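You operate a simulated robot arm through the tools that you are given. There is no shell and no other tool. Be economical: measure what you need, move in short steps, check, and stop when the job is done.

You run a simulated robot arm. Do the job below in one go: nothing can be reset, and whatever is moved stays where it is left.

JOB
Dose the yellow-footed cup to its blue line, then park it.
Fine: rice from the hopper; park it at the mat end by the lid rack; sliding plate back at LOAD, yellow slide shut. Where these are worked on the way, their far stop is far enough and under half their travel is too little: sliding plate.

The check looks at the end state, three seconds after you hand in, the way a careful person would. Anything else that was tipped, shoved, dropped, spilled or broken makes it a failure. A push-on lid holds only when it is set on centred and level and pressed home; a screw cap is set on level and turned clockwise until tight.

ROBOT AND FRAMES
A 7-joint arm with a two-finger parallel gripper, fixed in place. Base frame: the origin is at the foot of the arm, x ahead of it, y to its left, z up; the work surface is at about z = 3. Units: mm, rad, N and s.
With the tool pointing down near the work surface it reaches from about 220 to 580 mm from the base axis. Its first joint turns from -1.152 to 1.152 rad. Payload 2.5 kg.
The tool frame sits at the grasp point between the pads (the TCP): z along the fingers, y along the line on which they close. The tips reach 23 mm beyond it. The gripper opens to 94 mm. The fingers are 38 mm wide and 10 mm thick; the gripper's body (54 by 96 mm) begins 39 mm behind the TCP.
Orientation is that of the tool frame in the base frame, as a unit quaternion [w, x, y, z]. With the fingers straight down and closing along the base's y, the tool's x points along the base's -x, its y along +y and its z along -z.

CONTROLS
- The arm moves only by the tool apply_moves. Its argument "motion" is a list of rows, each an object of numbers (a shift or turn left out is 0, a gripper value left out holds the last): "dx", "dy", "dz": the shift along the tool's x, y, z in units of 25 mm (1.0 is 25 mm); "ax", "ay", "az": the turn, a rotation vector about the tool's x, y, z in units of 5 degrees (1.0 is 5 degrees); "gripper": the gripper command, from -1 (fully open) to 1 (shut), values between in proportion. In form: [{"dx": .., "dy": .., "dz": .., "ax": .., "ay": .., "az": .., "gripper": ..}, ...]. A call has 1 to 20 rows; each row shifts and turns the commanded pose from where the row before left it, along the tool's axes as they then stand. A call with a number of a shift or a turn outside -1 to 1 is refused whole. Rows are played at 5 a second. More than 50 mm and 0.15 rad between two rows, or a gripper value outside its range, and nothing of the call is played. A pose out of reach is approached as far as the arm can. The call stops where the force on the tool passes 60 N (or 10 N more than at its start, if that is more) or the arm is blocked; 0.2 s more then pass. Each finger travels about 108 mm/s and halts on what it meets, pressing with about 25 N; the grip force reading is that of the motor and also rises with nothing between the fingers. The clock runs only during rows and for 0.2 s after the last one: add rows that do not move to give the fingers time. It gives the time, the measured TCP pose, the force on the tool (base axes), the opening and the grip force at its end, in the units of the frame above (readings bear some noise), with the torque about the TCP (base axes, N m) and any sound that the robot's microphone picked up.
- Cameras (640 x 400 px; columns grow to the right, rows downward): "scene" is fixed at [109.9, -399.5, 552]; the picture's right is [0.89, -0.45, 0.00], its down [-0.23, -0.45, -0.86] and it looks along [0.39, 0.77, -0.51] (base axes); focal length 279 px, centre (320, 200). "wrist" rides on the gripper at [86, 16, -74] in the tool frame; the picture's right is [-0.18, 0.98, 0.00], its down [-0.58, -0.11, -0.81] and it looks along [-0.79, -0.15, 0.59] (tool axes); focal length 243 px, centre (320, 200). There is no depth. A picture from a camera that has moved, and an enlarged one, comes with that camera's place and axes in the base frame and with its lens.
- grab_frame(camera): a new picture of that camera. The clock stands still meanwhile.
- inspect(camera, box): a new picture of the part [left, top, right, bottom] of that camera's present view, enlarged. The clock stands still meanwhile.
- sign_off(): hands the job in; it is judged then, once.

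Work in short steps. Places have to be worked out from the pictures, the camera data and where the tool is seen: move nearer, look again, correct. Check each grasp and each placing, and mend what went wrong. You have 120 turns and 68 pictures in all, those below and enlarged ones among them. Open the gripper and draw the arm clear of the work before you hand the job in, unless the task says otherwise; then end with one line.

The tools are called after "Request:" by a JSON object that holds its "op" and its "data". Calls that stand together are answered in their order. apply_moves: Moves the arm, as the interface text tells. Its arguments: {"type":"object","properties":{"motion":{"type":"array"}},"required":["motion"]} The other tools are called the same way: grab_frame (camera) takes a picture; inspect (camera, box) takes an enlarged picture of a part of a camera's view; sign_off () hands the job in.

At the start:

```text
clock: 0.0
position: [216.4, 272.5, 353.4]
tcp_rot: [0.001, 0.0, 1.0, 0.0]
force: [0.1, -0.4, 0.2]
moment: [0.0, -0.01, 0.03]
width: 94.0
grasp_force: 0.1
```

scene: 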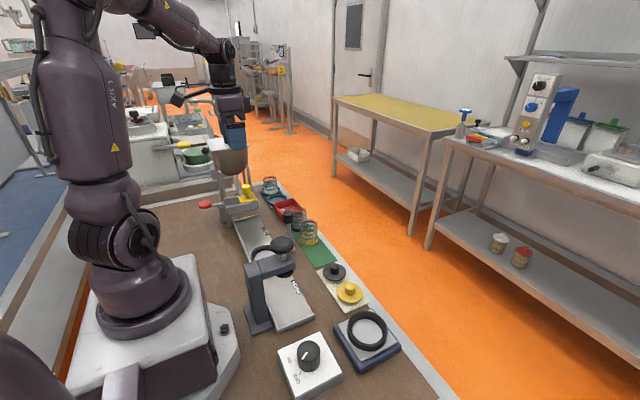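
wrist: 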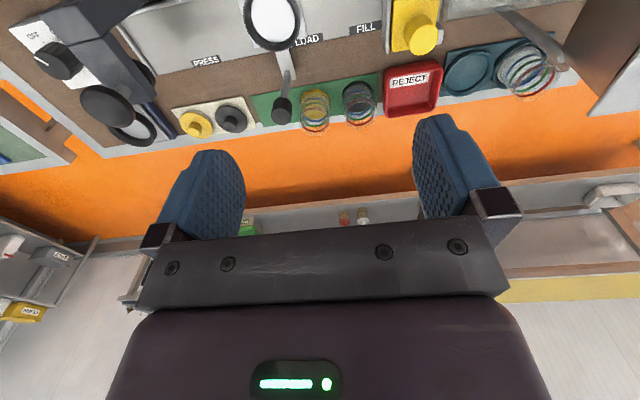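

I start by taking enlarged views of the work area to identify the parts.

Request:
{"op": "inspect", "data": {"camera": "scene", "box": [180, 120, 400, 258]}}

Request:
{"op": "inspect", "data": {"camera": "wrist", "box": [160, 0, 400, 150]}}

Request:
{"op": "inspect", "data": {"camera": "wrist", "box": [360, 0, 600, 150]}}

Request:
{"op": "inspect", "data": {"camera": "scene", "box": [220, 220, 420, 400]}}

```text
2.90 times, centred on (290, 189) of scene
camera zoom: at [109.9, -399.5, 552.0], right [0.89, -0.45, 0.0], down [-0.23, -0.45, -0.86], along [0.39, 0.77, -0.51], focal length 809 px, centre (407, 232)
```

zoom: 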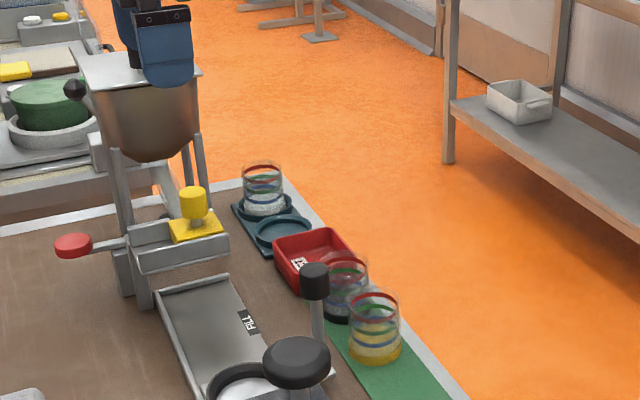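

```text
2.67 times, centred on (280, 75) of wrist
camera zoom: at [130.4, 289.2, 427.2], right [0.18, 0.98, 0.0], down [0.58, -0.11, 0.81], along [0.79, -0.15, -0.59], focal length 647 px, centre (427, 533)
```

zoom: 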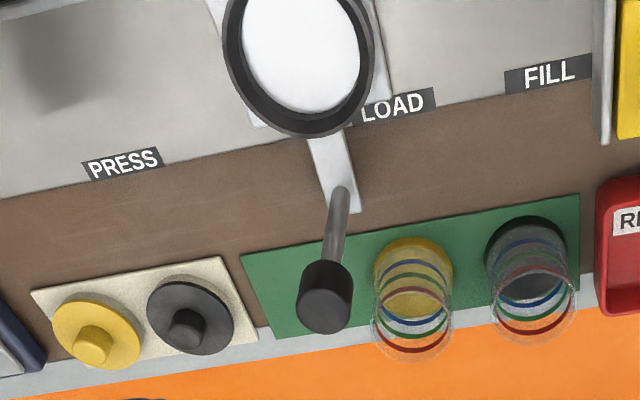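

```text
2.67 times, centred on (480, 75) of wrist
camera zoom: at [130.4, 289.2, 427.2], right [0.18, 0.98, 0.0], down [0.58, -0.11, 0.81], along [0.79, -0.15, -0.59], focal length 647 px, centre (-107, 533)
```

zoom: 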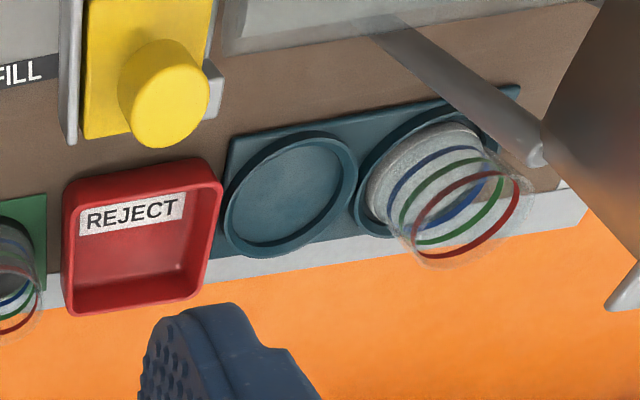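

```text
2.22 times, centred on (320, 310) of scene
camera zoom: at [109.9, -399.5, 552.0], right [0.89, -0.45, 0.0], down [-0.23, -0.45, -0.86], along [0.39, 0.77, -0.51], focal length 620 px, centre (320, -44)
```

zoom: 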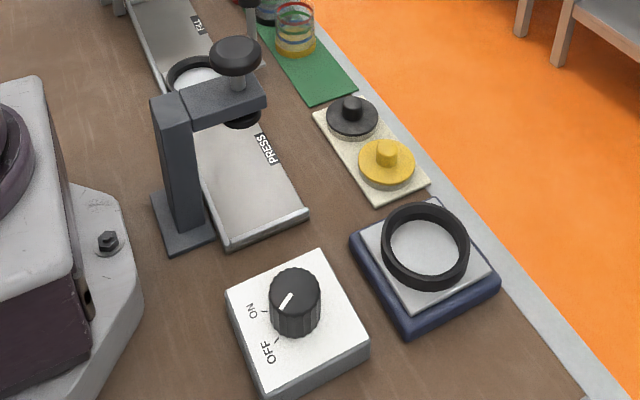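

The yellow-footed cup is about (387, 227), with the black-footed one about (384, 302). The plate ring is about (243, 200) and its handle post about (319, 201). The hopper slide knob is about (252, 377, 130). I'll move to -y and turn the wrist camera towards the hopper.

Request:
{"op": "apply_moves", "data": {"motion": [{"dy": -1}, {"dy": -1}, {"dy": -1}, {"dy": -1}, {"dy": -1}, {"az": -1}, {"az": -1}, {"az": -1}, {"az": -1}, {"az": -1}, {"az": -1}, {"az": -1}, {"az": -1}, {"az": -1}, {"az": -1}, {"az": -1}, {"az": -1}, {"az": -1}, {"az": -1}, {"az": -1}]}}

Request:
{"op": "grab_frame", "data": {"camera": "wrist"}}

Request:
{"op": "grab_frame", "data": {"camera": "scene"}}

```text
clock: 4.2
position: [216.4, 147.9, 354.0]
tcp_rot: [0.0, -0.609, 0.793, -0.001]
force: [0.1, 0.5, 0.5]
moment: [0.04, 0.01, 0.02]
width: 94.0
grasp_force: 0.1
```

```text
61 pictures are left
camera wrist: at [178.9, 68.5, 427.4], right [-0.9, 0.43, 0.0], down [0.25, 0.53, 0.81], along [0.35, 0.73, -0.59], focal length 243 px, centre (320, 200)
```

wrist: 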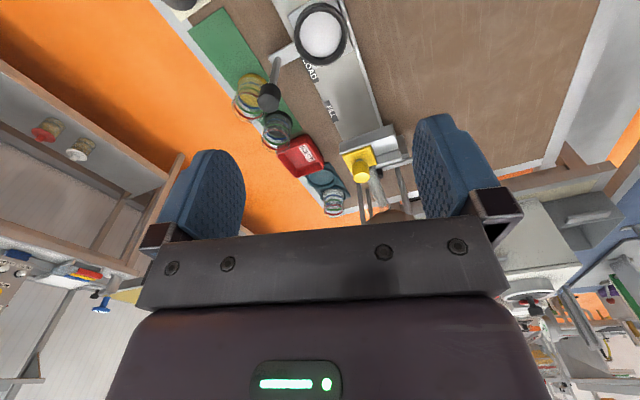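

```text
60 pictures are left
```

scene: 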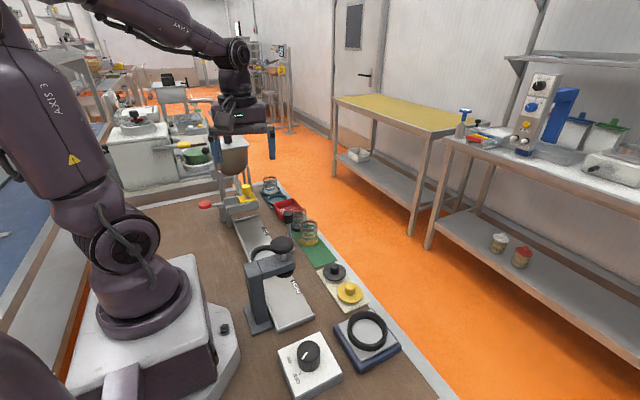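

Zooming in on the hopper from both cameras to see how the slide works.

Request:
{"op": "inspect", "data": {"camera": "wrist", "box": [290, 80, 450, 230]}}

Request:
{"op": "inspect", "data": {"camera": "scene", "box": [185, 130, 325, 250]}}

Request:
{"op": "inspect", "data": {"camera": "wrist", "box": [180, 0, 380, 130]}}

```text
2.67 times, centred on (370, 155) of wrist
camera zoom: at [178.9, 68.5, 427.4], right [-0.9, 0.43, 0.0], down [0.25, 0.53, 0.81], along [0.35, 0.73, -0.59], focal length 647 px, centre (187, 320)
```

zoom: 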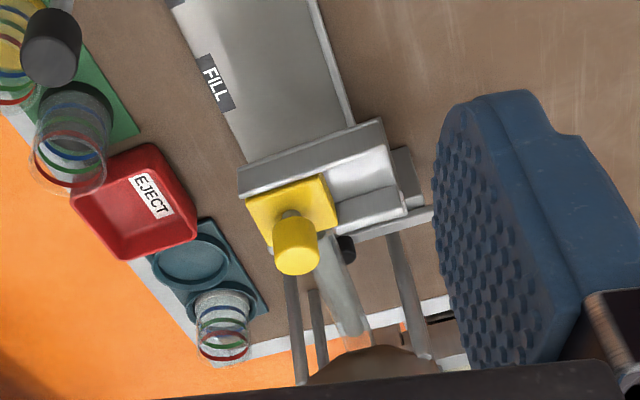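

```text
3.33 times, centred on (255, 190) of scene
camera zoom: at [109.9, -399.5, 552.0], right [0.89, -0.45, 0.0], down [-0.23, -0.45, -0.86], along [0.39, 0.77, -0.51], focal length 930 px, centre (537, 233)
```

zoom: 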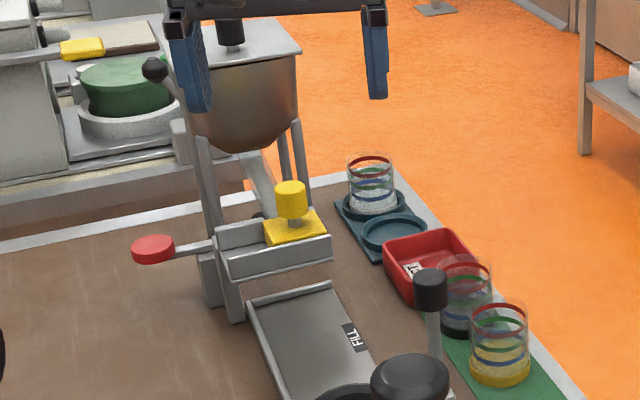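

```text
3.08 times, centred on (280, 65) of wrist
camera zoom: at [178.9, 68.5, 427.4], right [-0.9, 0.43, 0.0], down [0.25, 0.53, 0.81], along [0.35, 0.73, -0.59], focal length 746 px, centre (443, 615)
```

zoom: 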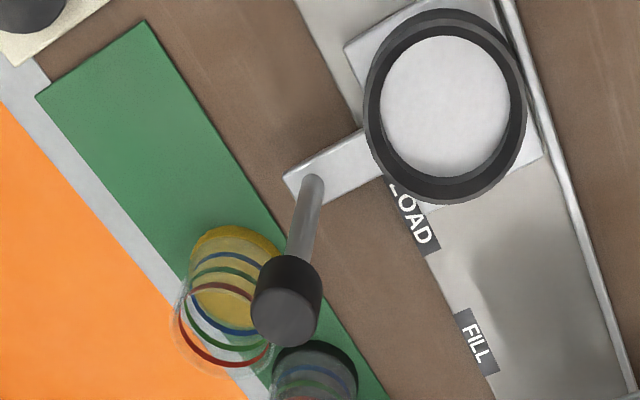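

The slide sits in a trough under the hopper's chute. I'll finish the turn to 90° and move closer for a better look at the slide and the red lever.

Request:
{"op": "apply_moves", "data": {"motion": [{"az": -1}, {"az": -1}, {"az": -1}, {"dx": -0.7, "dz": 0.8}, {"dx": -0.7, "dz": 0.8}, {"dx": -0.7, "dz": 0.8}, {"dx": -0.7, "dz": 0.8}, {"dx": -0.7, "dz": 0.8}]}}

Request:
{"op": "inspect", "data": {"camera": "wrist", "box": [200, 0, 480, 200]}}

```text
clock: 6.0
position: [215.2, 233.5, 253.1]
tcp_rot: [0.0, 0.708, -0.706, -0.001]
force: [1.0, -0.5, -0.4]
moment: [-0.02, -0.02, -0.01]
width: 94.0
grasp_force: 0.1
```

```text
2.00 times, centred on (340, 100) of wrist
camera zoom: at [199.9, 147.1, 326.3], right [-0.98, 0.18, 0.0], down [0.11, 0.58, 0.81], along [0.15, 0.79, -0.59], focal length 485 px, centre (280, 400)
```

zoom: 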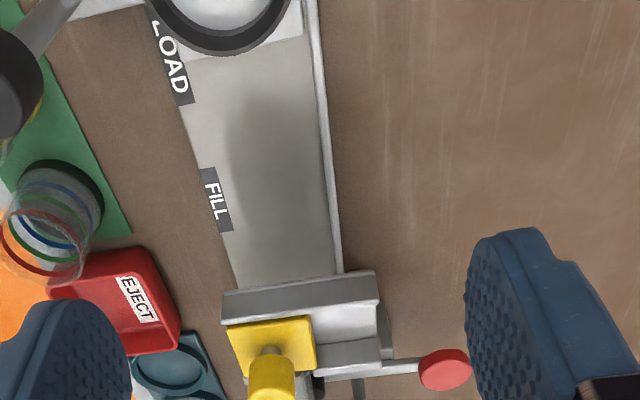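

I'll pitch the camera up for a more level view of the trough, chute and red lever.

Request:
{"op": "apply_moves", "data": {"motion": [{"ay": -1}, {"ay": -1}, {"ay": -1}, {"ay": -1}, {"ay": -1}, {"ay": -1}, {"ay": -1}, {"ay": -1}]}}

Request:
{"op": "inspect", "data": {"camera": "wrist", "box": [200, 0, 440, 150]}}

```text
clock: 7.8
position: [215.8, 234.2, 253.8]
tcp_rot: [-0.242, 0.665, -0.664, -0.242]
force: [-0.2, -0.9, -0.1]
moment: [0.01, -0.04, -0.02]
width: 94.2
grasp_force: 0.0
```

```text
2.67 times, centred on (320, 75) of wrist
camera zoom: at [200.5, 120.8, 254.1], right [-0.98, 0.14, 0.12], down [0.11, -0.07, 0.99], along [0.15, 0.99, 0.06], focal length 647 px, centre (320, 533)
```

zoom: 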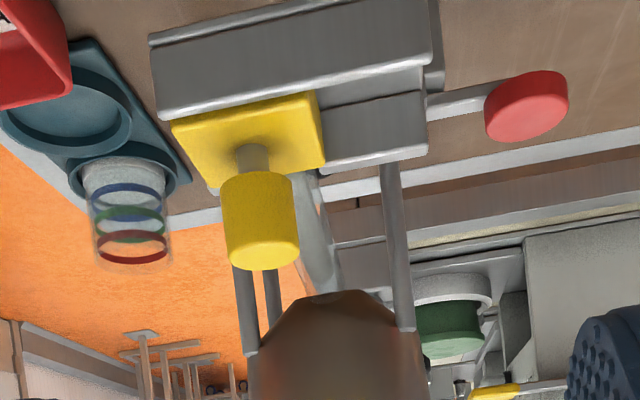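

The trough has an empty portion on the -x side, so the yellow slide likely pushes to -x. I'll level the tool, turn to a diagonal grip that clears the handle knob and the black cup, and hover above the yellow-footed cup.

Request:
{"op": "apply_moves", "data": {"motion": [{"ay": 1}, {"ay": 1}, {"ay": 1}, {"ay": 1}, {"ay": 1}, {"ay": 1}, {"ay": 1}, {"ay": 1}, {"az": 1}, {"az": 1}, {"az": 1}, {"az": 1}, {"az": 1}, {"az": 1}, {"dx": -0.53, "dy": -1, "dz": 0.3}, {"dx": -0.53, "dy": -1, "dz": 0.3}, {"dx": -0.53, "dy": -1, "dz": 0.3}, {"dx": -0.53, "dy": -1, "dz": 0.3}, {"dx": -0.53, "dy": -1, "dz": 0.3}, {"dx": -0.53, "dy": -1, "dz": 0.3}]}}

Request:
{"op": "grab_frame", "data": {"camera": "wrist"}}

Request:
{"op": "inspect", "data": {"camera": "scene", "box": [220, 160, 380, 270]}}

```text
clock: 12.0
position: [386.2, 228.5, 207.7]
tcp_rot: [0.0, -0.5, 0.866, 0.0]
force: [-0.6, 0.0, 0.7]
moment: [0.03, -0.01, 0.0]
width: 94.0
grasp_force: 0.0
```

```text
54 pictures are left
camera wrist: at [330.3, 163.3, 282.2], right [-0.76, 0.65, 0.0], down [0.39, 0.45, 0.81], along [0.52, 0.61, -0.59], focal length 243 px, centre (320, 200)
```

wrist: 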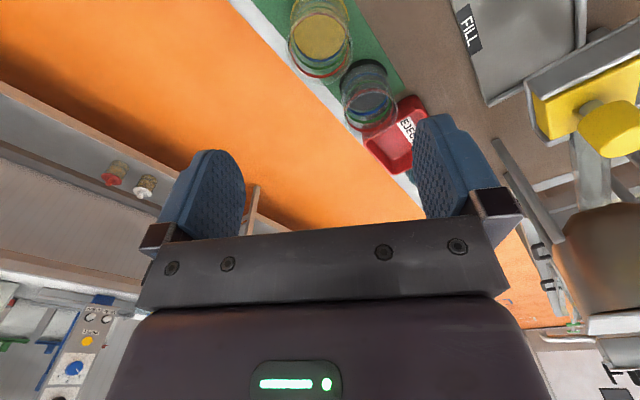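

```text
3.64 times, centred on (300, 215) of scene
camera zoom: at [109.9, -399.5, 552.0], right [0.89, -0.45, 0.0], down [-0.23, -0.45, -0.86], along [0.39, 0.77, -0.51], focal length 1015 px, centre (393, 146)
```

zoom: 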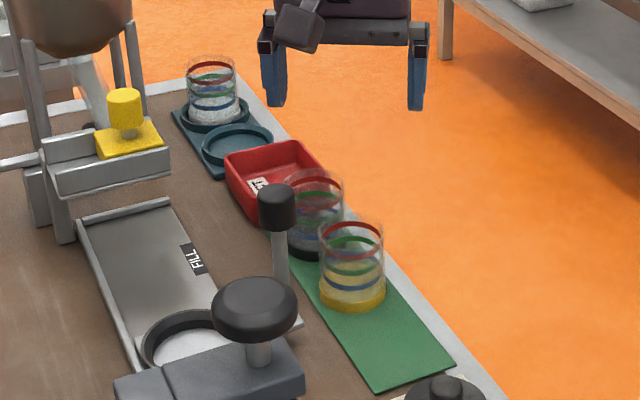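

Zooming the wrist view for precise cup centring.

Request:
{"op": "inspect", "data": {"camera": "wrist", "box": [260, 0, 420, 100]}}

```text
4.00 times, centred on (340, 50) of wrist
camera zoom: at [330.3, 163.3, 282.2], right [-0.76, 0.65, 0.0], down [0.39, 0.45, 0.81], along [0.52, 0.61, -0.59], focal length 970 px, centre (240, 800)
```

zoom: 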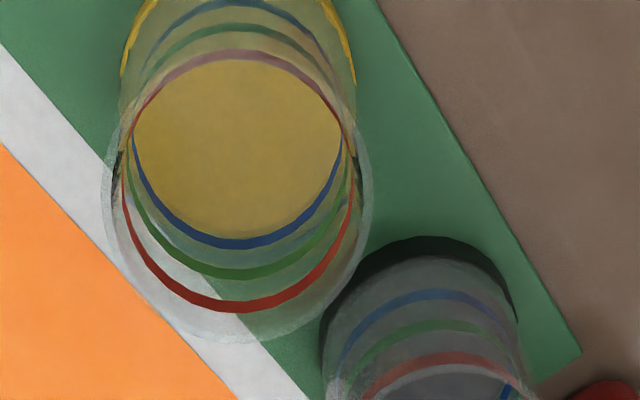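

The cup axis is about (384, 226.5), the rim at z≈68 and the diameter ≈54. Descending to TCP z≈56.

Request:
{"op": "apply_moves", "data": {"motion": [{"dx": 0.1, "dz": 0.867}, {"dz": 0.867}, {"dz": 0.867}, {"dz": 0.867}, {"dz": 0.867}, {"dz": 0.867}, {"dz": 0.867}, {}]}}

Request:
{"op": "inspect", "data": {"camera": "scene", "box": [220, 160, 380, 270]}}

Request:
{"op": "grab_frame", "data": {"camera": "wrist"}}

```text
clock: 13.8
position: [382.7, 224.5, 55.1]
tcp_rot: [-0.001, -0.5, 0.866, 0.001]
force: [-0.2, 0.6, -0.3]
moment: [-0.05, 0.01, 0.01]
width: 94.0
grasp_force: 0.1
```

```text
3.64 times, centred on (300, 215) of scene
camera zoom: at [109.9, -399.5, 552.0], right [0.89, -0.45, 0.0], down [-0.23, -0.45, -0.86], along [0.39, 0.77, -0.51], focal length 1015 px, centre (393, 146)
```

zoom: 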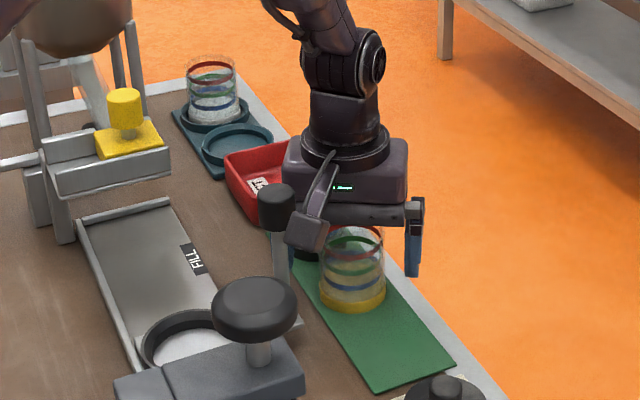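

```text
50 pictures are left
camera wrist: at [326.4, 158.9, 129.9], right [-0.76, 0.65, 0.0], down [0.38, 0.45, 0.81], along [0.52, 0.61, -0.59], focal length 243 px, centre (320, 200)
```

wrist: 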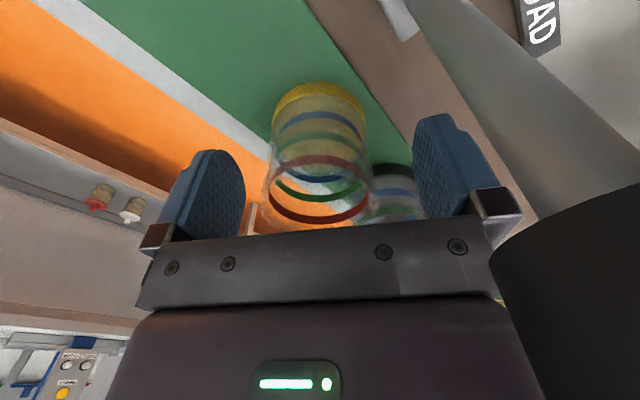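

Aligned. Closing on the cup.

Request:
{"op": "apply_moves", "data": {"motion": [{"gripper": 1}, {}, {}, {}]}}

Request:
{"op": "grab_frame", "data": {"camera": "wrist"}}

```text
clock: 14.8
position: [382.2, 224.1, 56.6]
tcp_rot: [0.0, -0.501, 0.866, 0.0]
force: [1.4, -1.8, 2.5]
moment: [-0.03, -0.11, -0.02]
width: 52.5
grasp_force: 25.0
```

```text
49 pictures are left
camera wrist: at [326.6, 158.8, 130.3], right [-0.76, 0.65, 0.0], down [0.38, 0.45, 0.81], along [0.53, 0.61, -0.59], focal length 243 px, centre (320, 200)
```

wrist: 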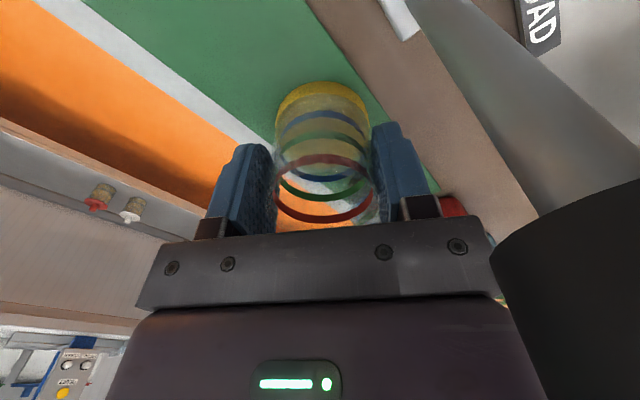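

Held (52.5 mm). Lifting above knob height and moving over the plate ring.

Request:
{"op": "apply_moves", "data": {"motion": [{"dz": -1}, {"dz": -1}, {"dz": -1}, {"dz": -1}, {"dz": -1}, {"dz": -1}, {"dx": 0.73, "dy": 0.863}, {"dx": 0.73, "dy": 0.863}, {"dx": 0.73, "dy": 0.863}, {"dx": 0.73, "dy": 0.863}, {"dx": 0.73, "dy": 0.863}, {}]}}

Request:
{"op": "grab_frame", "data": {"camera": "wrist"}}

Request:
{"op": "inspect", "data": {"camera": "scene", "box": [200, 140, 360, 260]}}

```text
clock: 17.4
position: [245.2, 200.4, 206.5]
tcp_rot: [0.0, -0.5, 0.866, -0.001]
force: [-1.2, 0.5, -0.3]
moment: [-0.01, 0.03, -0.02]
width: 52.4
grasp_force: 24.9
```

```text
48 pictures are left
camera wrist: at [188.5, 135.0, 280.2], right [-0.76, 0.65, 0.0], down [0.38, 0.45, 0.81], along [0.52, 0.61, -0.59], focal length 243 px, centre (320, 200)
```

wrist: 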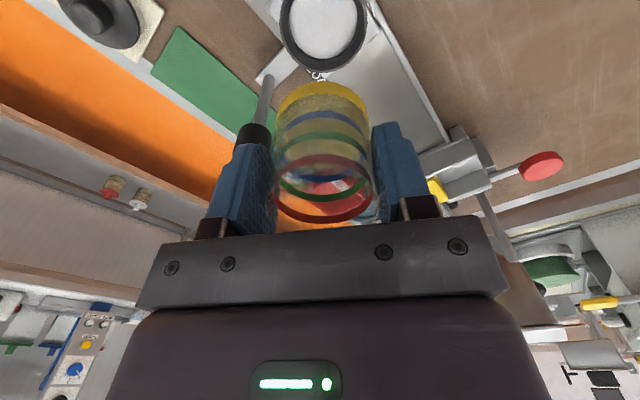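

```text
3.33 times, centred on (280, 200) of scene
camera zoom: at [109.9, -399.5, 552.0], right [0.89, -0.45, 0.0], down [-0.23, -0.45, -0.86], along [0.39, 0.77, -0.51], focal length 930 px, centre (453, 200)
```

zoom: 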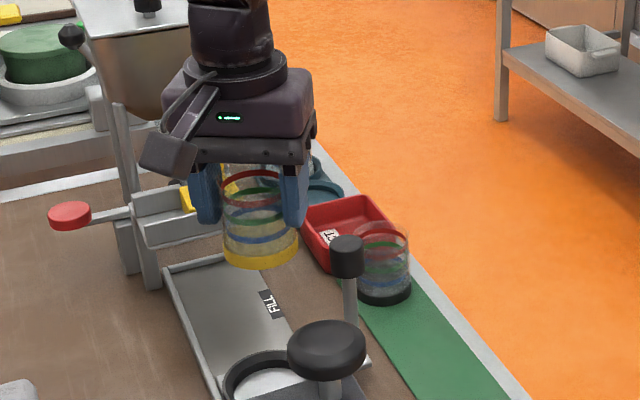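

Request:
{"op": "inspect", "data": {"camera": "wrist", "box": [240, 0, 400, 100]}}

```text
4.00 times, centred on (320, 50) of wrist
camera zoom: at [188.5, 135.0, 280.2], right [-0.76, 0.65, 0.0], down [0.38, 0.45, 0.81], along [0.52, 0.61, -0.59], focal length 970 px, centre (320, 800)
```

zoom: 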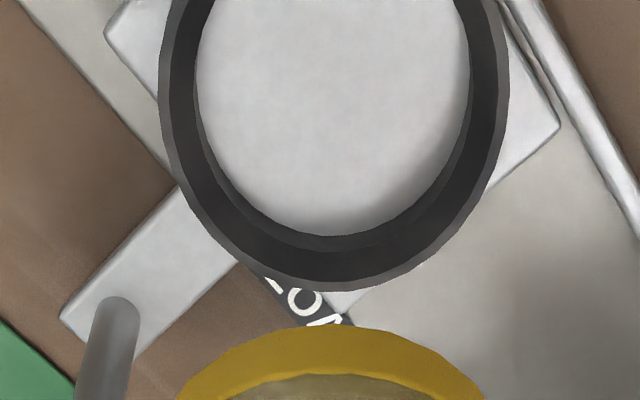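

The cup sits ~7 mm beyond the TCP (away from the camera), and the ring centre is about (241, 200). I correct for this and lower to just above the ring.

Request:
{"op": "apply_moves", "data": {"motion": [{"dx": 0.39, "dy": 0.084}, {"dz": 0.93}, {"dz": 0.93}, {"dz": 0.93}, {"dz": 0.93}, {"dz": 0.8}, {}]}}

Request:
{"op": "grab_frame", "data": {"camera": "wrist"}}

Request:
{"op": "inspect", "data": {"camera": "scene", "box": [200, 180, 340, 290]}}

```text
clock: 19.0
position: [236.9, 193.0, 94.7]
tcp_rot: [0.0, -0.5, 0.866, 0.001]
force: [0.0, -0.1, -0.6]
moment: [0.03, 0.01, 0.01]
width: 52.0
grasp_force: 25.0
```

```text
45 pictures are left
camera wrist: at [181.5, 127.4, 167.5], right [-0.76, 0.65, 0.0], down [0.38, 0.45, 0.81], along [0.53, 0.61, -0.59], focal length 243 px, centre (320, 200)
```

wrist: 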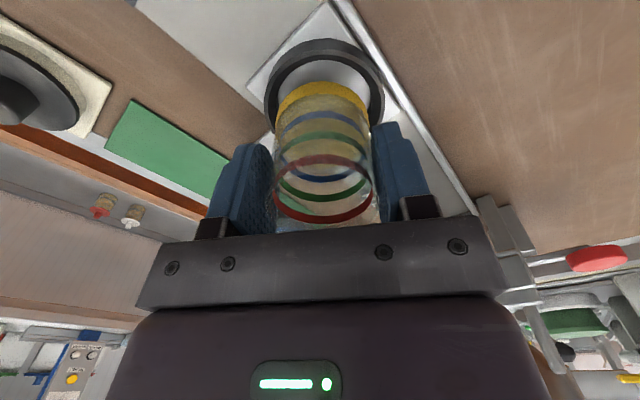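

```text
3.64 times, centred on (270, 235) of scene
camera zoom: at [109.9, -399.5, 552.0], right [0.89, -0.45, 0.0], down [-0.23, -0.45, -0.86], along [0.39, 0.77, -0.51], focal length 1015 px, centre (502, 73)
```

zoom: 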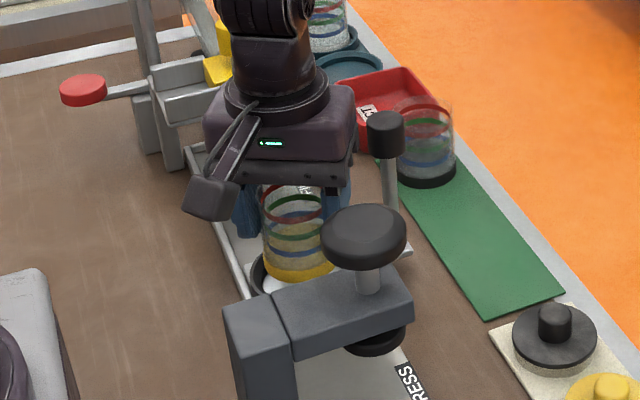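

The cup is centred over the ring within ~2 mm. Lowering it in.

Request:
{"op": "apply_moves", "data": {"motion": [{"dz": 0.4, "dy": -0.05}, {"dz": 0.4}, {"dz": 0.2}, {"dz": 0.1}, {}]}}

Request:
{"op": "inspect", "data": {"camera": "wrist", "box": [240, 0, 400, 100]}}

```text
clock: 20.2
position: [239.9, 194.3, 67.4]
tcp_rot: [0.002, -0.501, 0.865, 0.002]
force: [-7.7, -1.8, 40.8]
moment: [0.26, 0.21, -0.08]
width: 51.3
grasp_force: 24.6
```

```text
4.00 times, centred on (320, 50) of wrist
camera zoom: at [183.4, 128.4, 141.4], right [-0.76, 0.65, 0.0], down [0.38, 0.45, 0.81], along [0.53, 0.61, -0.59], focal length 970 px, centre (320, 800)
```

zoom: 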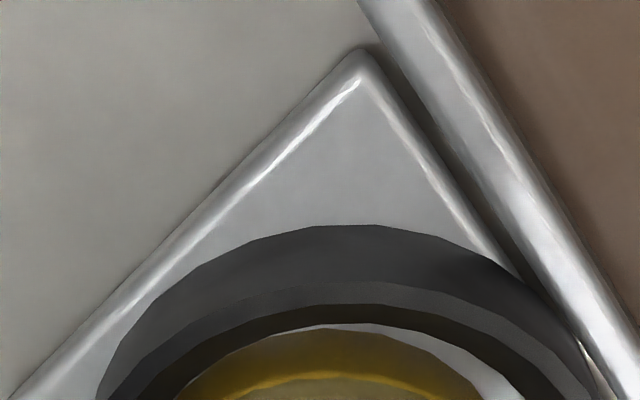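

Contact felt, with the foot inside the ring and seated on the plate floor. I ease the load and open.

Request:
{"op": "apply_moves", "data": {"motion": [{"dz": -0.05}, {"gripper": -0.4}, {}, {}]}}

Request:
{"op": "grab_frame", "data": {"camera": "wrist"}}

Request:
{"op": "inspect", "data": {"camera": "scene", "box": [200, 180, 340, 290]}}

```text
clock: 21.2
position: [239.6, 193.9, 67.4]
tcp_rot: [0.0, -0.5, 0.866, 0.0]
force: [0.0, -0.9, -0.5]
moment: [-0.01, -0.01, -0.01]
width: 65.7
grasp_force: 0.0
```

```text
42 pictures are left
camera wrist: at [183.0, 127.4, 141.6], right [-0.76, 0.65, 0.0], down [0.39, 0.45, 0.81], along [0.52, 0.61, -0.59], focal length 243 px, centre (320, 200)
```

wrist: 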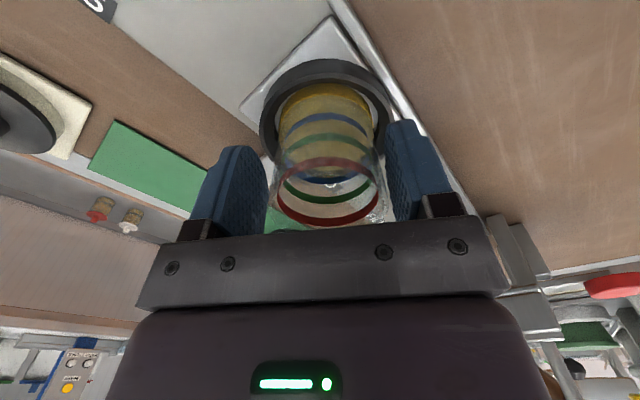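

```text
3.64 times, centred on (270, 235) of scene
camera zoom: at [109.9, -399.5, 552.0], right [0.89, -0.45, 0.0], down [-0.23, -0.45, -0.86], along [0.39, 0.77, -0.51], focal length 1015 px, centre (502, 73)
```

zoom: 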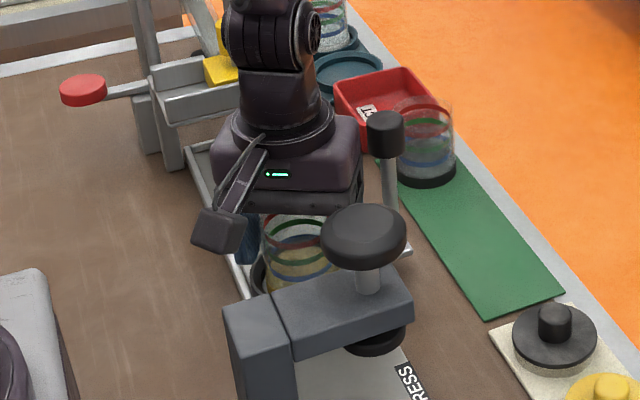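

The cup is seated in the ring. I rise clear, turn the tool to θ=90 and pitch it 40°, so I can grip the plate's knob from the -y side and keep the hand away from the hopper.

Request:
{"op": "apply_moves", "data": {"motion": [{"dz": -0.5}, {"dz": -1}, {"dz": -1}, {"dz": -1}, {"dz": -1}, {"dz": -1}, {"az": -1}, {"az": -1}, {"az": -1}, {"az": -1}, {"az": -1}, {"az": -1}, {"ay": -1}, {"ay": -1}, {"ay": -1}, {"ay": -1}, {"ay": -1}, {"ay": -1}, {"ay": -1}, {"ay": -1}]}}

Request:
{"op": "grab_frame", "data": {"camera": "scene"}}

```text
clock: 25.4
position: [240.7, 192.6, 204.6]
tcp_rot: [-0.243, 0.665, -0.664, -0.241]
force: [-0.1, -0.4, 0.0]
moment: [-0.01, -0.02, -0.02]
width: 65.7
grasp_force: 0.1
```

```text
40 pictures are left
```

scene: 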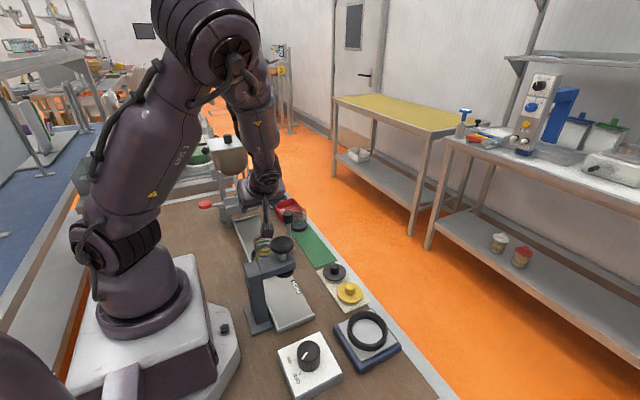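

Move above the plate's knob with the pitched hand, then look.

Request:
{"op": "apply_moves", "data": {"motion": [{"dx": 0.03, "dy": -0.783, "dz": 0.165}, {"dx": 0.03, "dy": -0.783, "dz": 0.165}, {"dx": 0.03, "dy": -0.783, "dz": 0.165}, {"dx": 0.03, "dy": -0.783, "dz": 0.165}, {}]}}

Request:
{"op": "grab_frame", "data": {"camera": "wrist"}}

```text
clock: 26.6
position: [316.8, 201.9, 189.4]
tcp_rot: [-0.242, 0.665, -0.664, -0.242]
force: [-0.6, -0.5, 0.1]
moment: [-0.03, 0.02, -0.01]
width: 65.8
grasp_force: 0.1
```

```text
39 pictures are left
camera wrist: at [302.1, 88.7, 190.3], right [-0.98, 0.14, 0.12], down [0.11, -0.07, 0.99], along [0.15, 0.99, 0.06], focal length 243 px, centre (320, 200)
```

wrist: 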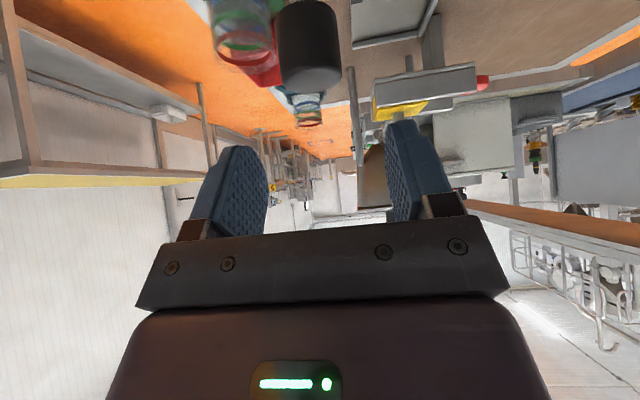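

The knob is straddled in x (about x=317, top z≈140). Descending to z≈122 and gripping it.

Request:
{"op": "apply_moves", "data": {"motion": [{"dx": 0.575, "dz": 0.69}, {"dx": 0.575, "dz": 0.69}, {"dx": 0.575, "dz": 0.69}, {}, {"gripper": 1}, {}, {}]}}

Request:
{"op": "grab_frame", "data": {"camera": "wrist"}}

```text
clock: 28.2
position: [315.9, 201.4, 121.4]
tcp_rot: [-0.24, 0.666, -0.663, -0.243]
force: [-18.8, 0.8, -4.0]
moment: [0.01, -0.94, -0.22]
width: 26.5
grasp_force: 45.2
```

```text
38 pictures are left
camera wrist: at [300.4, 88.5, 122.2], right [-0.98, 0.14, 0.12], down [0.11, -0.07, 0.99], along [0.14, 0.99, 0.06], focal length 243 px, centre (320, 200)
```

wrist: 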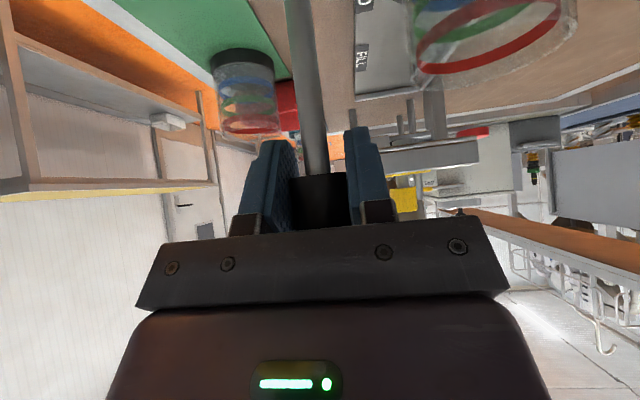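

Gripped (26.5 mm). I relax the sideways force and slide the plate toward FILL.

Request:
{"op": "apply_moves", "data": {"motion": [{"dy": 0.07}, {"dx": -0.154, "dz": 0.128}, {"dx": -0.308, "dz": 0.257}, {"dx": -0.308, "dz": 0.257}, {"dx": -0.308, "dz": 0.257}, {"dx": -0.308, "dz": 0.257}, {"dx": -0.308, "dz": 0.257}, {"dx": -0.308, "dz": 0.257}, {"dx": -0.308, "dz": 0.257}, {"dx": -0.308, "dz": 0.257}]}}

Request:
{"op": "grab_frame", "data": {"camera": "scene"}}

```text
clock: 30.4
position: [313.9, 285.3, 122.1]
tcp_rot: [-0.24, 0.665, -0.664, -0.243]
force: [-9.0, -0.8, -32.4]
moment: [0.62, -0.81, 0.08]
width: 26.5
grasp_force: 45.4
```

```text
37 pictures are left
```

scene: 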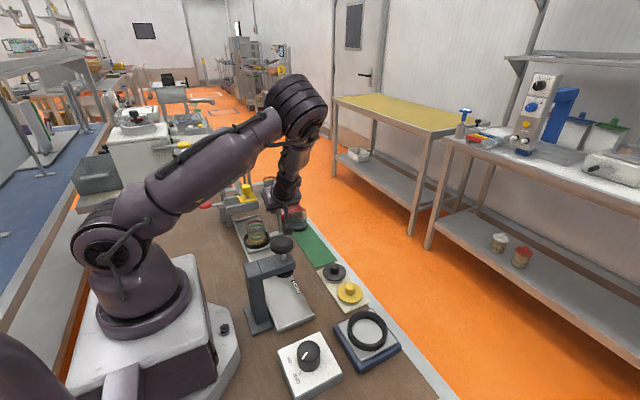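

The plate slides with the cup. Relaxing the small z offset, I continue.

Request:
{"op": "apply_moves", "data": {"motion": [{"dx": 0.03, "dz": 0.04, "dy": 0.05}, {"dx": -0.308, "dz": 0.257}, {"dx": -0.308, "dz": 0.257}, {"dx": -0.308, "dz": 0.257}, {"dx": -0.308, "dz": 0.257}, {"dx": -0.308, "dz": 0.257}, {"dx": -0.308, "dz": 0.257}]}}

Request:
{"op": "inspect", "data": {"camera": "scene", "box": [200, 130, 340, 260]}}

```text
clock: 32.0
position: [314.3, 345.5, 122.2]
tcp_rot: [0.243, -0.664, 0.665, 0.241]
force: [-3.5, -0.8, -3.9]
moment: [1.38, 0.12, 0.01]
width: 26.3
grasp_force: 45.2
```

```text
3.08 times, centred on (270, 195) of scene
camera zoom: at [109.9, -399.5, 552.0], right [0.89, -0.45, 0.0], down [-0.23, -0.45, -0.86], along [0.39, 0.77, -0.51], focal length 859 px, centre (474, 215)
```

zoom: 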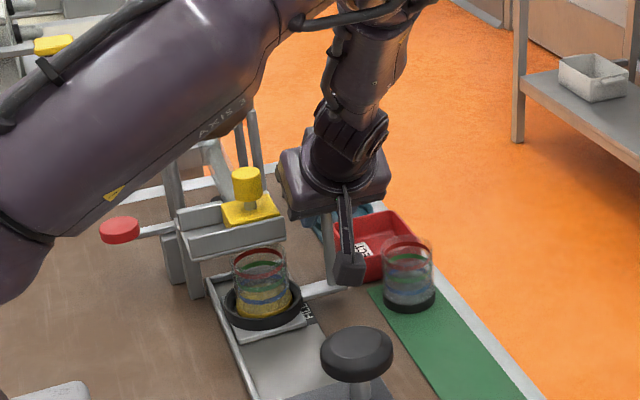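

Clear so far; continuing towards the stop in small steps.

Request:
{"op": "apply_moves", "data": {"motion": [{"dx": -0.308, "dz": 0.257}, {"dx": -0.308, "dz": 0.257}, {"dx": -0.308, "dz": 0.257}, {"dx": -0.231, "dz": 0.193}, {"dx": -0.154, "dz": 0.128}, {"dx": -0.154, "dz": 0.128}]}}

Request:
{"op": "inspect", "data": {"camera": "scene", "box": [200, 130, 340, 260]}}

```text
clock: 33.4
position: [314.7, 388.3, 118.3]
tcp_rot: [0.237, -0.666, 0.666, 0.239]
force: [-3.1, -6.0, 3.0]
moment: [0.12, -0.84, -0.28]
width: 26.5
grasp_force: 45.7
stopped in row 6: the force on the tool passed its limit at 71 N (the readings are from after the stop); the commanded pose is now the measured one
```

```text
3.08 times, centred on (270, 195) of scene
camera zoom: at [109.9, -399.5, 552.0], right [0.89, -0.45, 0.0], down [-0.23, -0.45, -0.86], along [0.39, 0.77, -0.51], focal length 859 px, centre (474, 215)
```

zoom: 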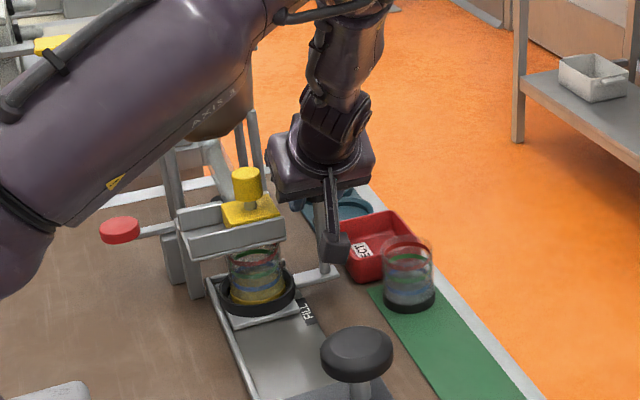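

Reached a stop at y≈388. Checking from the wrist that the plate is fully home and the hand isn't fouling something.

Request:
{"op": "grab_frame", "data": {"camera": "wrist"}}

```text
34 pictures are left
camera wrist: at [299.9, 274.9, 121.9], right [-0.98, 0.14, 0.12], down [0.11, -0.06, 0.99], along [0.15, 0.99, 0.04], focal length 243 px, centre (320, 200)
```

wrist: 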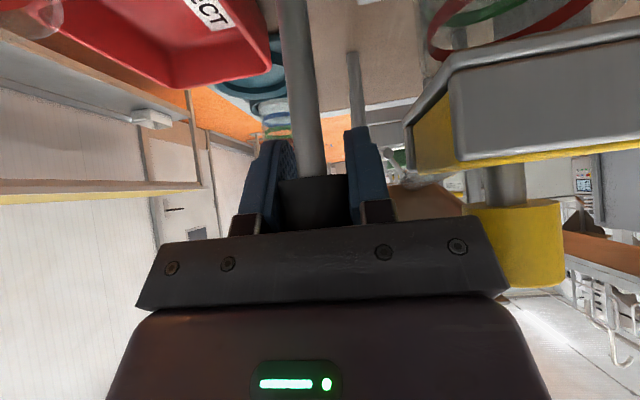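

The post looks nearer in the fingers than before, so the knob slipped back in my grip and the plate is probably at about y≈362. I release, back off and look properly from above.

Request:
{"op": "apply_moves", "data": {"motion": [{"gripper": 0.1}, {}, {"dz": -0.6}, {"dz": -1}, {"dz": -1}, {"dz": -1}, {"dz": -1}]}}

Request:
{"op": "grab_frame", "data": {"camera": "wrist"}}

Request:
{"op": "inspect", "data": {"camera": "scene", "box": [200, 130, 340, 260]}}

```text
clock: 35.0
position: [314.1, 315.0, 209.1]
tcp_rot: [0.236, -0.666, 0.666, 0.24]
force: [0.7, -0.7, 0.0]
moment: [-0.01, 0.01, -0.02]
width: 42.2
grasp_force: 0.0
```

```text
33 pictures are left
camera wrist: at [299.0, 201.2, 211.0], right [-0.98, 0.14, 0.12], down [0.11, -0.06, 0.99], along [0.15, 0.99, 0.04], focal length 243 px, centre (320, 200)
```

wrist: 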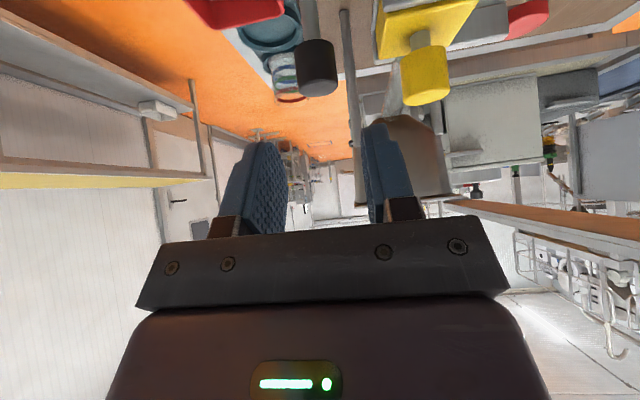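

```text
3.08 times, centred on (270, 195) of scene
camera zoom: at [109.9, -399.5, 552.0], right [0.89, -0.45, 0.0], down [-0.23, -0.45, -0.86], along [0.39, 0.77, -0.51], focal length 859 px, centre (474, 215)
```

zoom: 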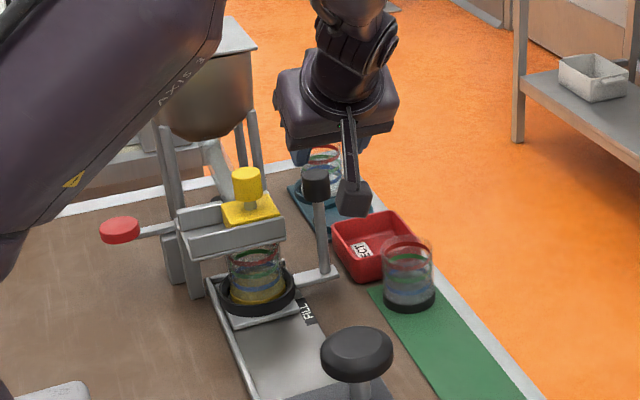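

The plate knob is at y≈368. The yellow slide knob triangulates to (248, 365, z 134–160), directly above the ring, so the plate is at its FILL stop. Next I line up behind the slide knob.

Request:
{"op": "apply_moves", "data": {"motion": [{"dx": 0.047, "dy": 0.88, "dz": 0.17, "gripper": -0.28}, {"dx": 0.047, "dy": 0.88, "dz": 0.17}, {"dx": 0.047, "dy": 0.88, "dz": 0.17}, {}]}}

Request:
{"op": "grab_frame", "data": {"camera": "wrist"}}

```text
clock: 36.0
position: [248.1, 321.4, 196.5]
tcp_rot: [0.236, -0.665, 0.667, 0.239]
force: [1.5, -0.2, 0.0]
moment: [0.02, -0.02, 0.03]
width: 60.1
grasp_force: 0.1
```

```text
31 pictures are left
camera wrist: at [233.6, 207.6, 198.7], right [-0.98, 0.14, 0.12], down [0.11, -0.06, 0.99], along [0.15, 0.99, 0.04], focal length 243 px, centre (320, 200)
```

wrist: 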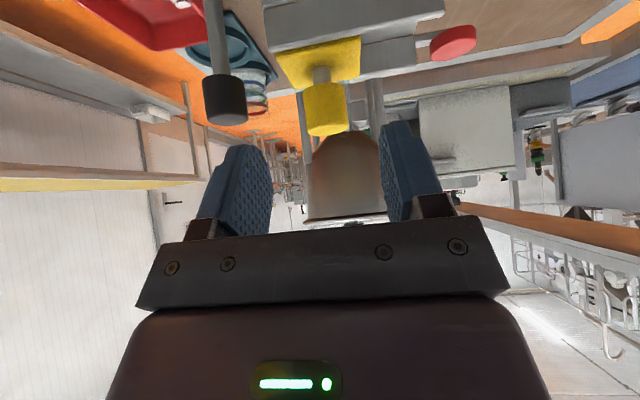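

Aligned on the slide knob. Advancing along the fingers and gripping.

Request:
{"op": "apply_moves", "data": {"motion": [{"dy": 0.05, "dz": 0.8}, {"dz": 0.8}, {"dz": 0.8}, {}, {"gripper": 1}, {}, {}]}}

Request:
{"op": "grab_frame", "data": {"camera": "scene"}}

Request:
{"op": "grab_frame", "data": {"camera": "wrist"}}

```text
clock: 37.6
position: [245.8, 359.7, 149.6]
tcp_rot: [-0.234, 0.666, -0.665, -0.242]
force: [-17.7, 5.5, -3.1]
moment: [-0.4, 0.59, 0.0]
width: 49.9
grasp_force: 45.1
```

```text
30 pictures are left
```

scene: 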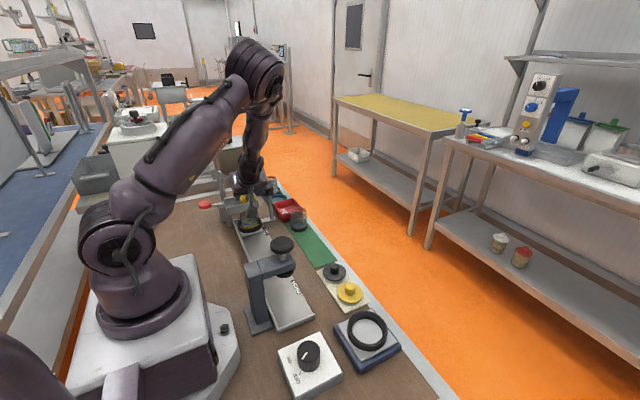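

```text
29 pictures are left
camera wrist: at [230.7, 245.9, 151.9], right [-0.98, 0.14, 0.13], down [0.12, -0.06, 0.99], along [0.14, 0.99, 0.04], focal length 243 px, centre (320, 200)
```

wrist: 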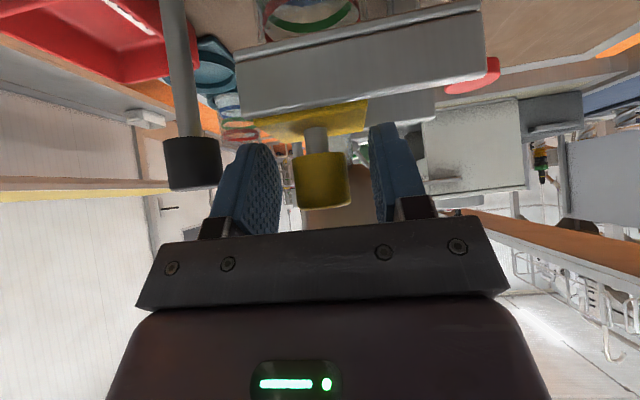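

The fingers stopped at 50 mm without touching the knob, because the -x finger tip met the chute behind it. I open, back off ~11 mm and re-close on the knob with the tips.

Request:
{"op": "apply_moves", "data": {"motion": [{"gripper": -0.28}, {"dy": -0.04, "dz": -0.44}, {}, {"gripper": 1}, {}, {}, {}]}}

Request:
{"op": "grab_frame", "data": {"camera": "wrist"}}

```text
clock: 39.2
position: [246.5, 351.6, 159.3]
tcp_rot: [-0.233, 0.668, -0.664, -0.242]
force: [-27.7, -9.0, 19.0]
moment: [-0.73, -0.36, 0.59]
width: 26.8
grasp_force: 44.9
```

```text
28 pictures are left
camera wrist: at [232.0, 238.3, 161.6], right [-0.98, 0.13, 0.12], down [0.12, -0.06, 0.99], along [0.14, 0.99, 0.04], focal length 243 px, centre (320, 200)
```

wrist: 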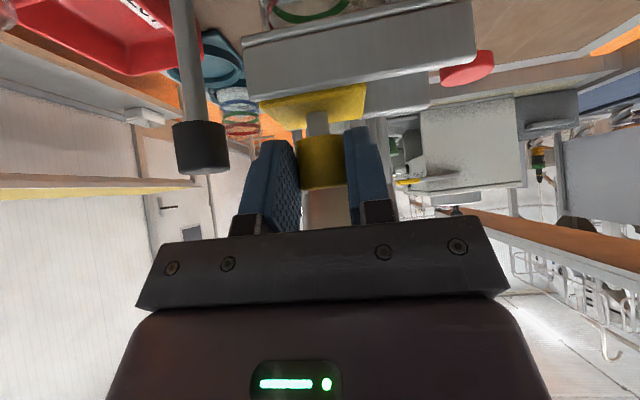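

Gripped the slide knob (26.8 mm). I test a short push toward -x.

Request:
{"op": "apply_moves", "data": {"motion": [{"dy": 0.1}, {"dy": 0.1}, {"dy": 0.1}]}}

Request:
{"op": "inspect", "data": {"camera": "scene", "box": [200, 150, 320, 260]}}

```text
clock: 40.0
position: [244.4, 352.6, 158.9]
tcp_rot: [0.239, -0.663, 0.668, 0.24]
force: [1.4, 16.6, -22.1]
moment: [0.58, -0.72, 0.12]
width: 26.4
grasp_force: 44.7
```

```text
3.64 times, centred on (260, 205) of scene
camera zoom: at [110.0, -399.4, 552.1], right [0.89, -0.45, 0.0], down [-0.23, -0.45, -0.86], along [0.39, 0.77, -0.51], focal length 1015 px, centre (538, 182)
```

zoom: 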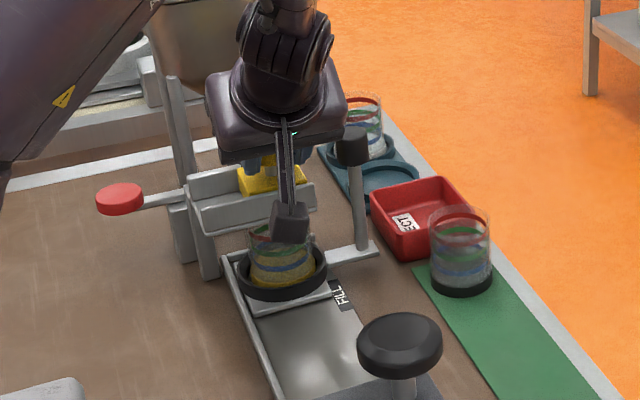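

Request:
{"op": "apply_moves", "data": {"motion": [{"dy": 0.15}, {"dy": 0.15}, {}]}}

Request:
{"op": "inspect", "data": {"camera": "scene", "box": [220, 170, 300, 240]}}

```text
clock: 40.8
position: [234.3, 351.1, 159.6]
tcp_rot: [0.236, -0.665, 0.666, 0.24]
force: [-0.1, -1.6, 5.6]
moment: [-0.45, -0.33, -0.09]
width: 26.5
grasp_force: 45.5
```

```text
5.71 times, centred on (260, 205) of scene
camera zoom: at [109.9, -399.5, 552.0], right [0.89, -0.45, 0.0], down [-0.23, -0.45, -0.86], along [0.39, 0.77, -0.51], focal length 1595 px, centre (663, 171)
```

zoom: 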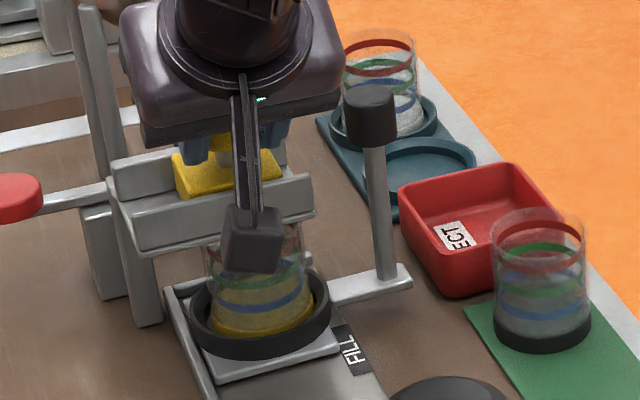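

The slide moves freely to -x (13 mm so far), with no rice yet. I continue in small steps and watch for flow.

Request:
{"op": "apply_moves", "data": {"motion": [{"dy": 0.2}, {"dy": 0.2}]}}

Request:
{"op": "inspect", "data": {"camera": "scene", "box": [220, 170, 300, 240]}}

```text
clock: 41.4
position: [224.6, 350.9, 159.1]
tcp_rot: [-0.237, 0.666, -0.666, -0.24]
force: [-0.1, -24.5, 31.5]
moment: [0.45, -0.59, 0.2]
width: 26.5
grasp_force: 45.1
```

```text
5.71 times, centred on (260, 205) of scene
camera zoom: at [109.8, -399.6, 551.9], right [0.89, -0.45, 0.0], down [-0.23, -0.45, -0.86], along [0.39, 0.77, -0.5], focal length 1595 px, centre (663, 171)
```

zoom: 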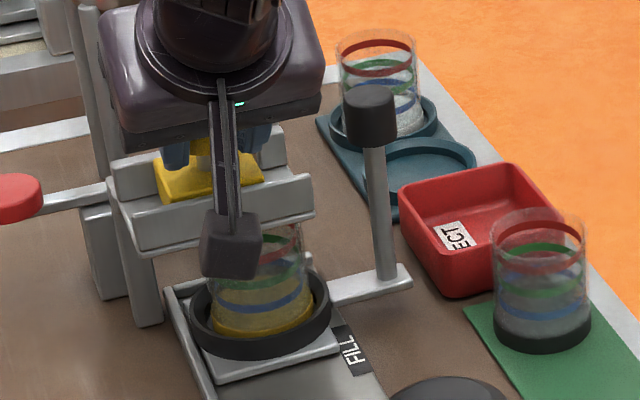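

Request:
{"op": "apply_moves", "data": {"motion": [{"dy": 0.2}, {"dy": 0.2}]}}

Request:
{"op": "inspect", "data": {"camera": "scene", "box": [220, 170, 300, 240]}}

```text
clock: 42.0
position: [214.2, 352.0, 158.7]
tcp_rot: [0.236, -0.665, 0.667, 0.239]
force: [-0.8, -22.5, 25.1]
moment: [0.72, -0.72, 0.23]
width: 26.5
grasp_force: 45.0
```

```text
5.71 times, centred on (260, 205) of scene
camera zoom: at [109.8, -399.6, 551.9], right [0.89, -0.45, 0.0], down [-0.23, -0.45, -0.86], along [0.39, 0.77, -0.51], focal length 1595 px, centre (663, 171)
```

zoom: 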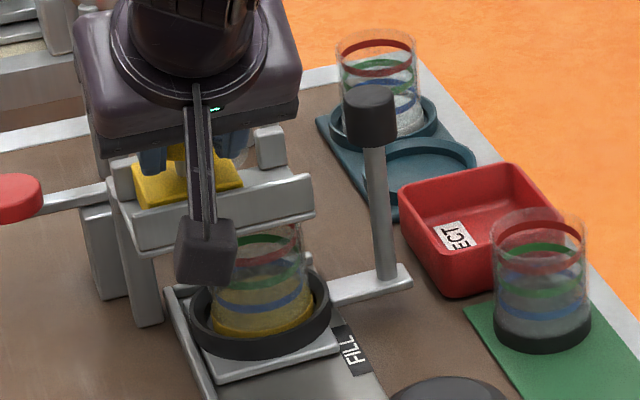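

Request:
{"op": "apply_moves", "data": {"motion": [{"dy": 0.2}, {"dy": 0.2}]}}

Request:
{"op": "inspect", "data": {"camera": "scene", "box": [220, 170, 300, 240]}}

```text
clock: 42.6
position: [206.0, 351.5, 157.7]
tcp_rot: [0.236, -0.664, 0.668, 0.239]
force: [18.4, 16.5, -22.1]
moment: [-0.58, -0.91, 0.3]
width: 26.5
grasp_force: 44.9
```

```text
5.71 times, centred on (260, 205) of scene
camera zoom: at [110.0, -399.4, 552.1], right [0.89, -0.45, 0.0], down [-0.23, -0.45, -0.86], along [0.39, 0.77, -0.51], focal length 1595 px, centre (663, 171)
```

zoom: 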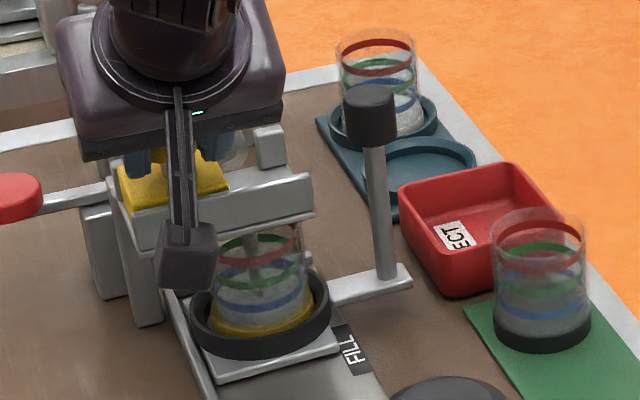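

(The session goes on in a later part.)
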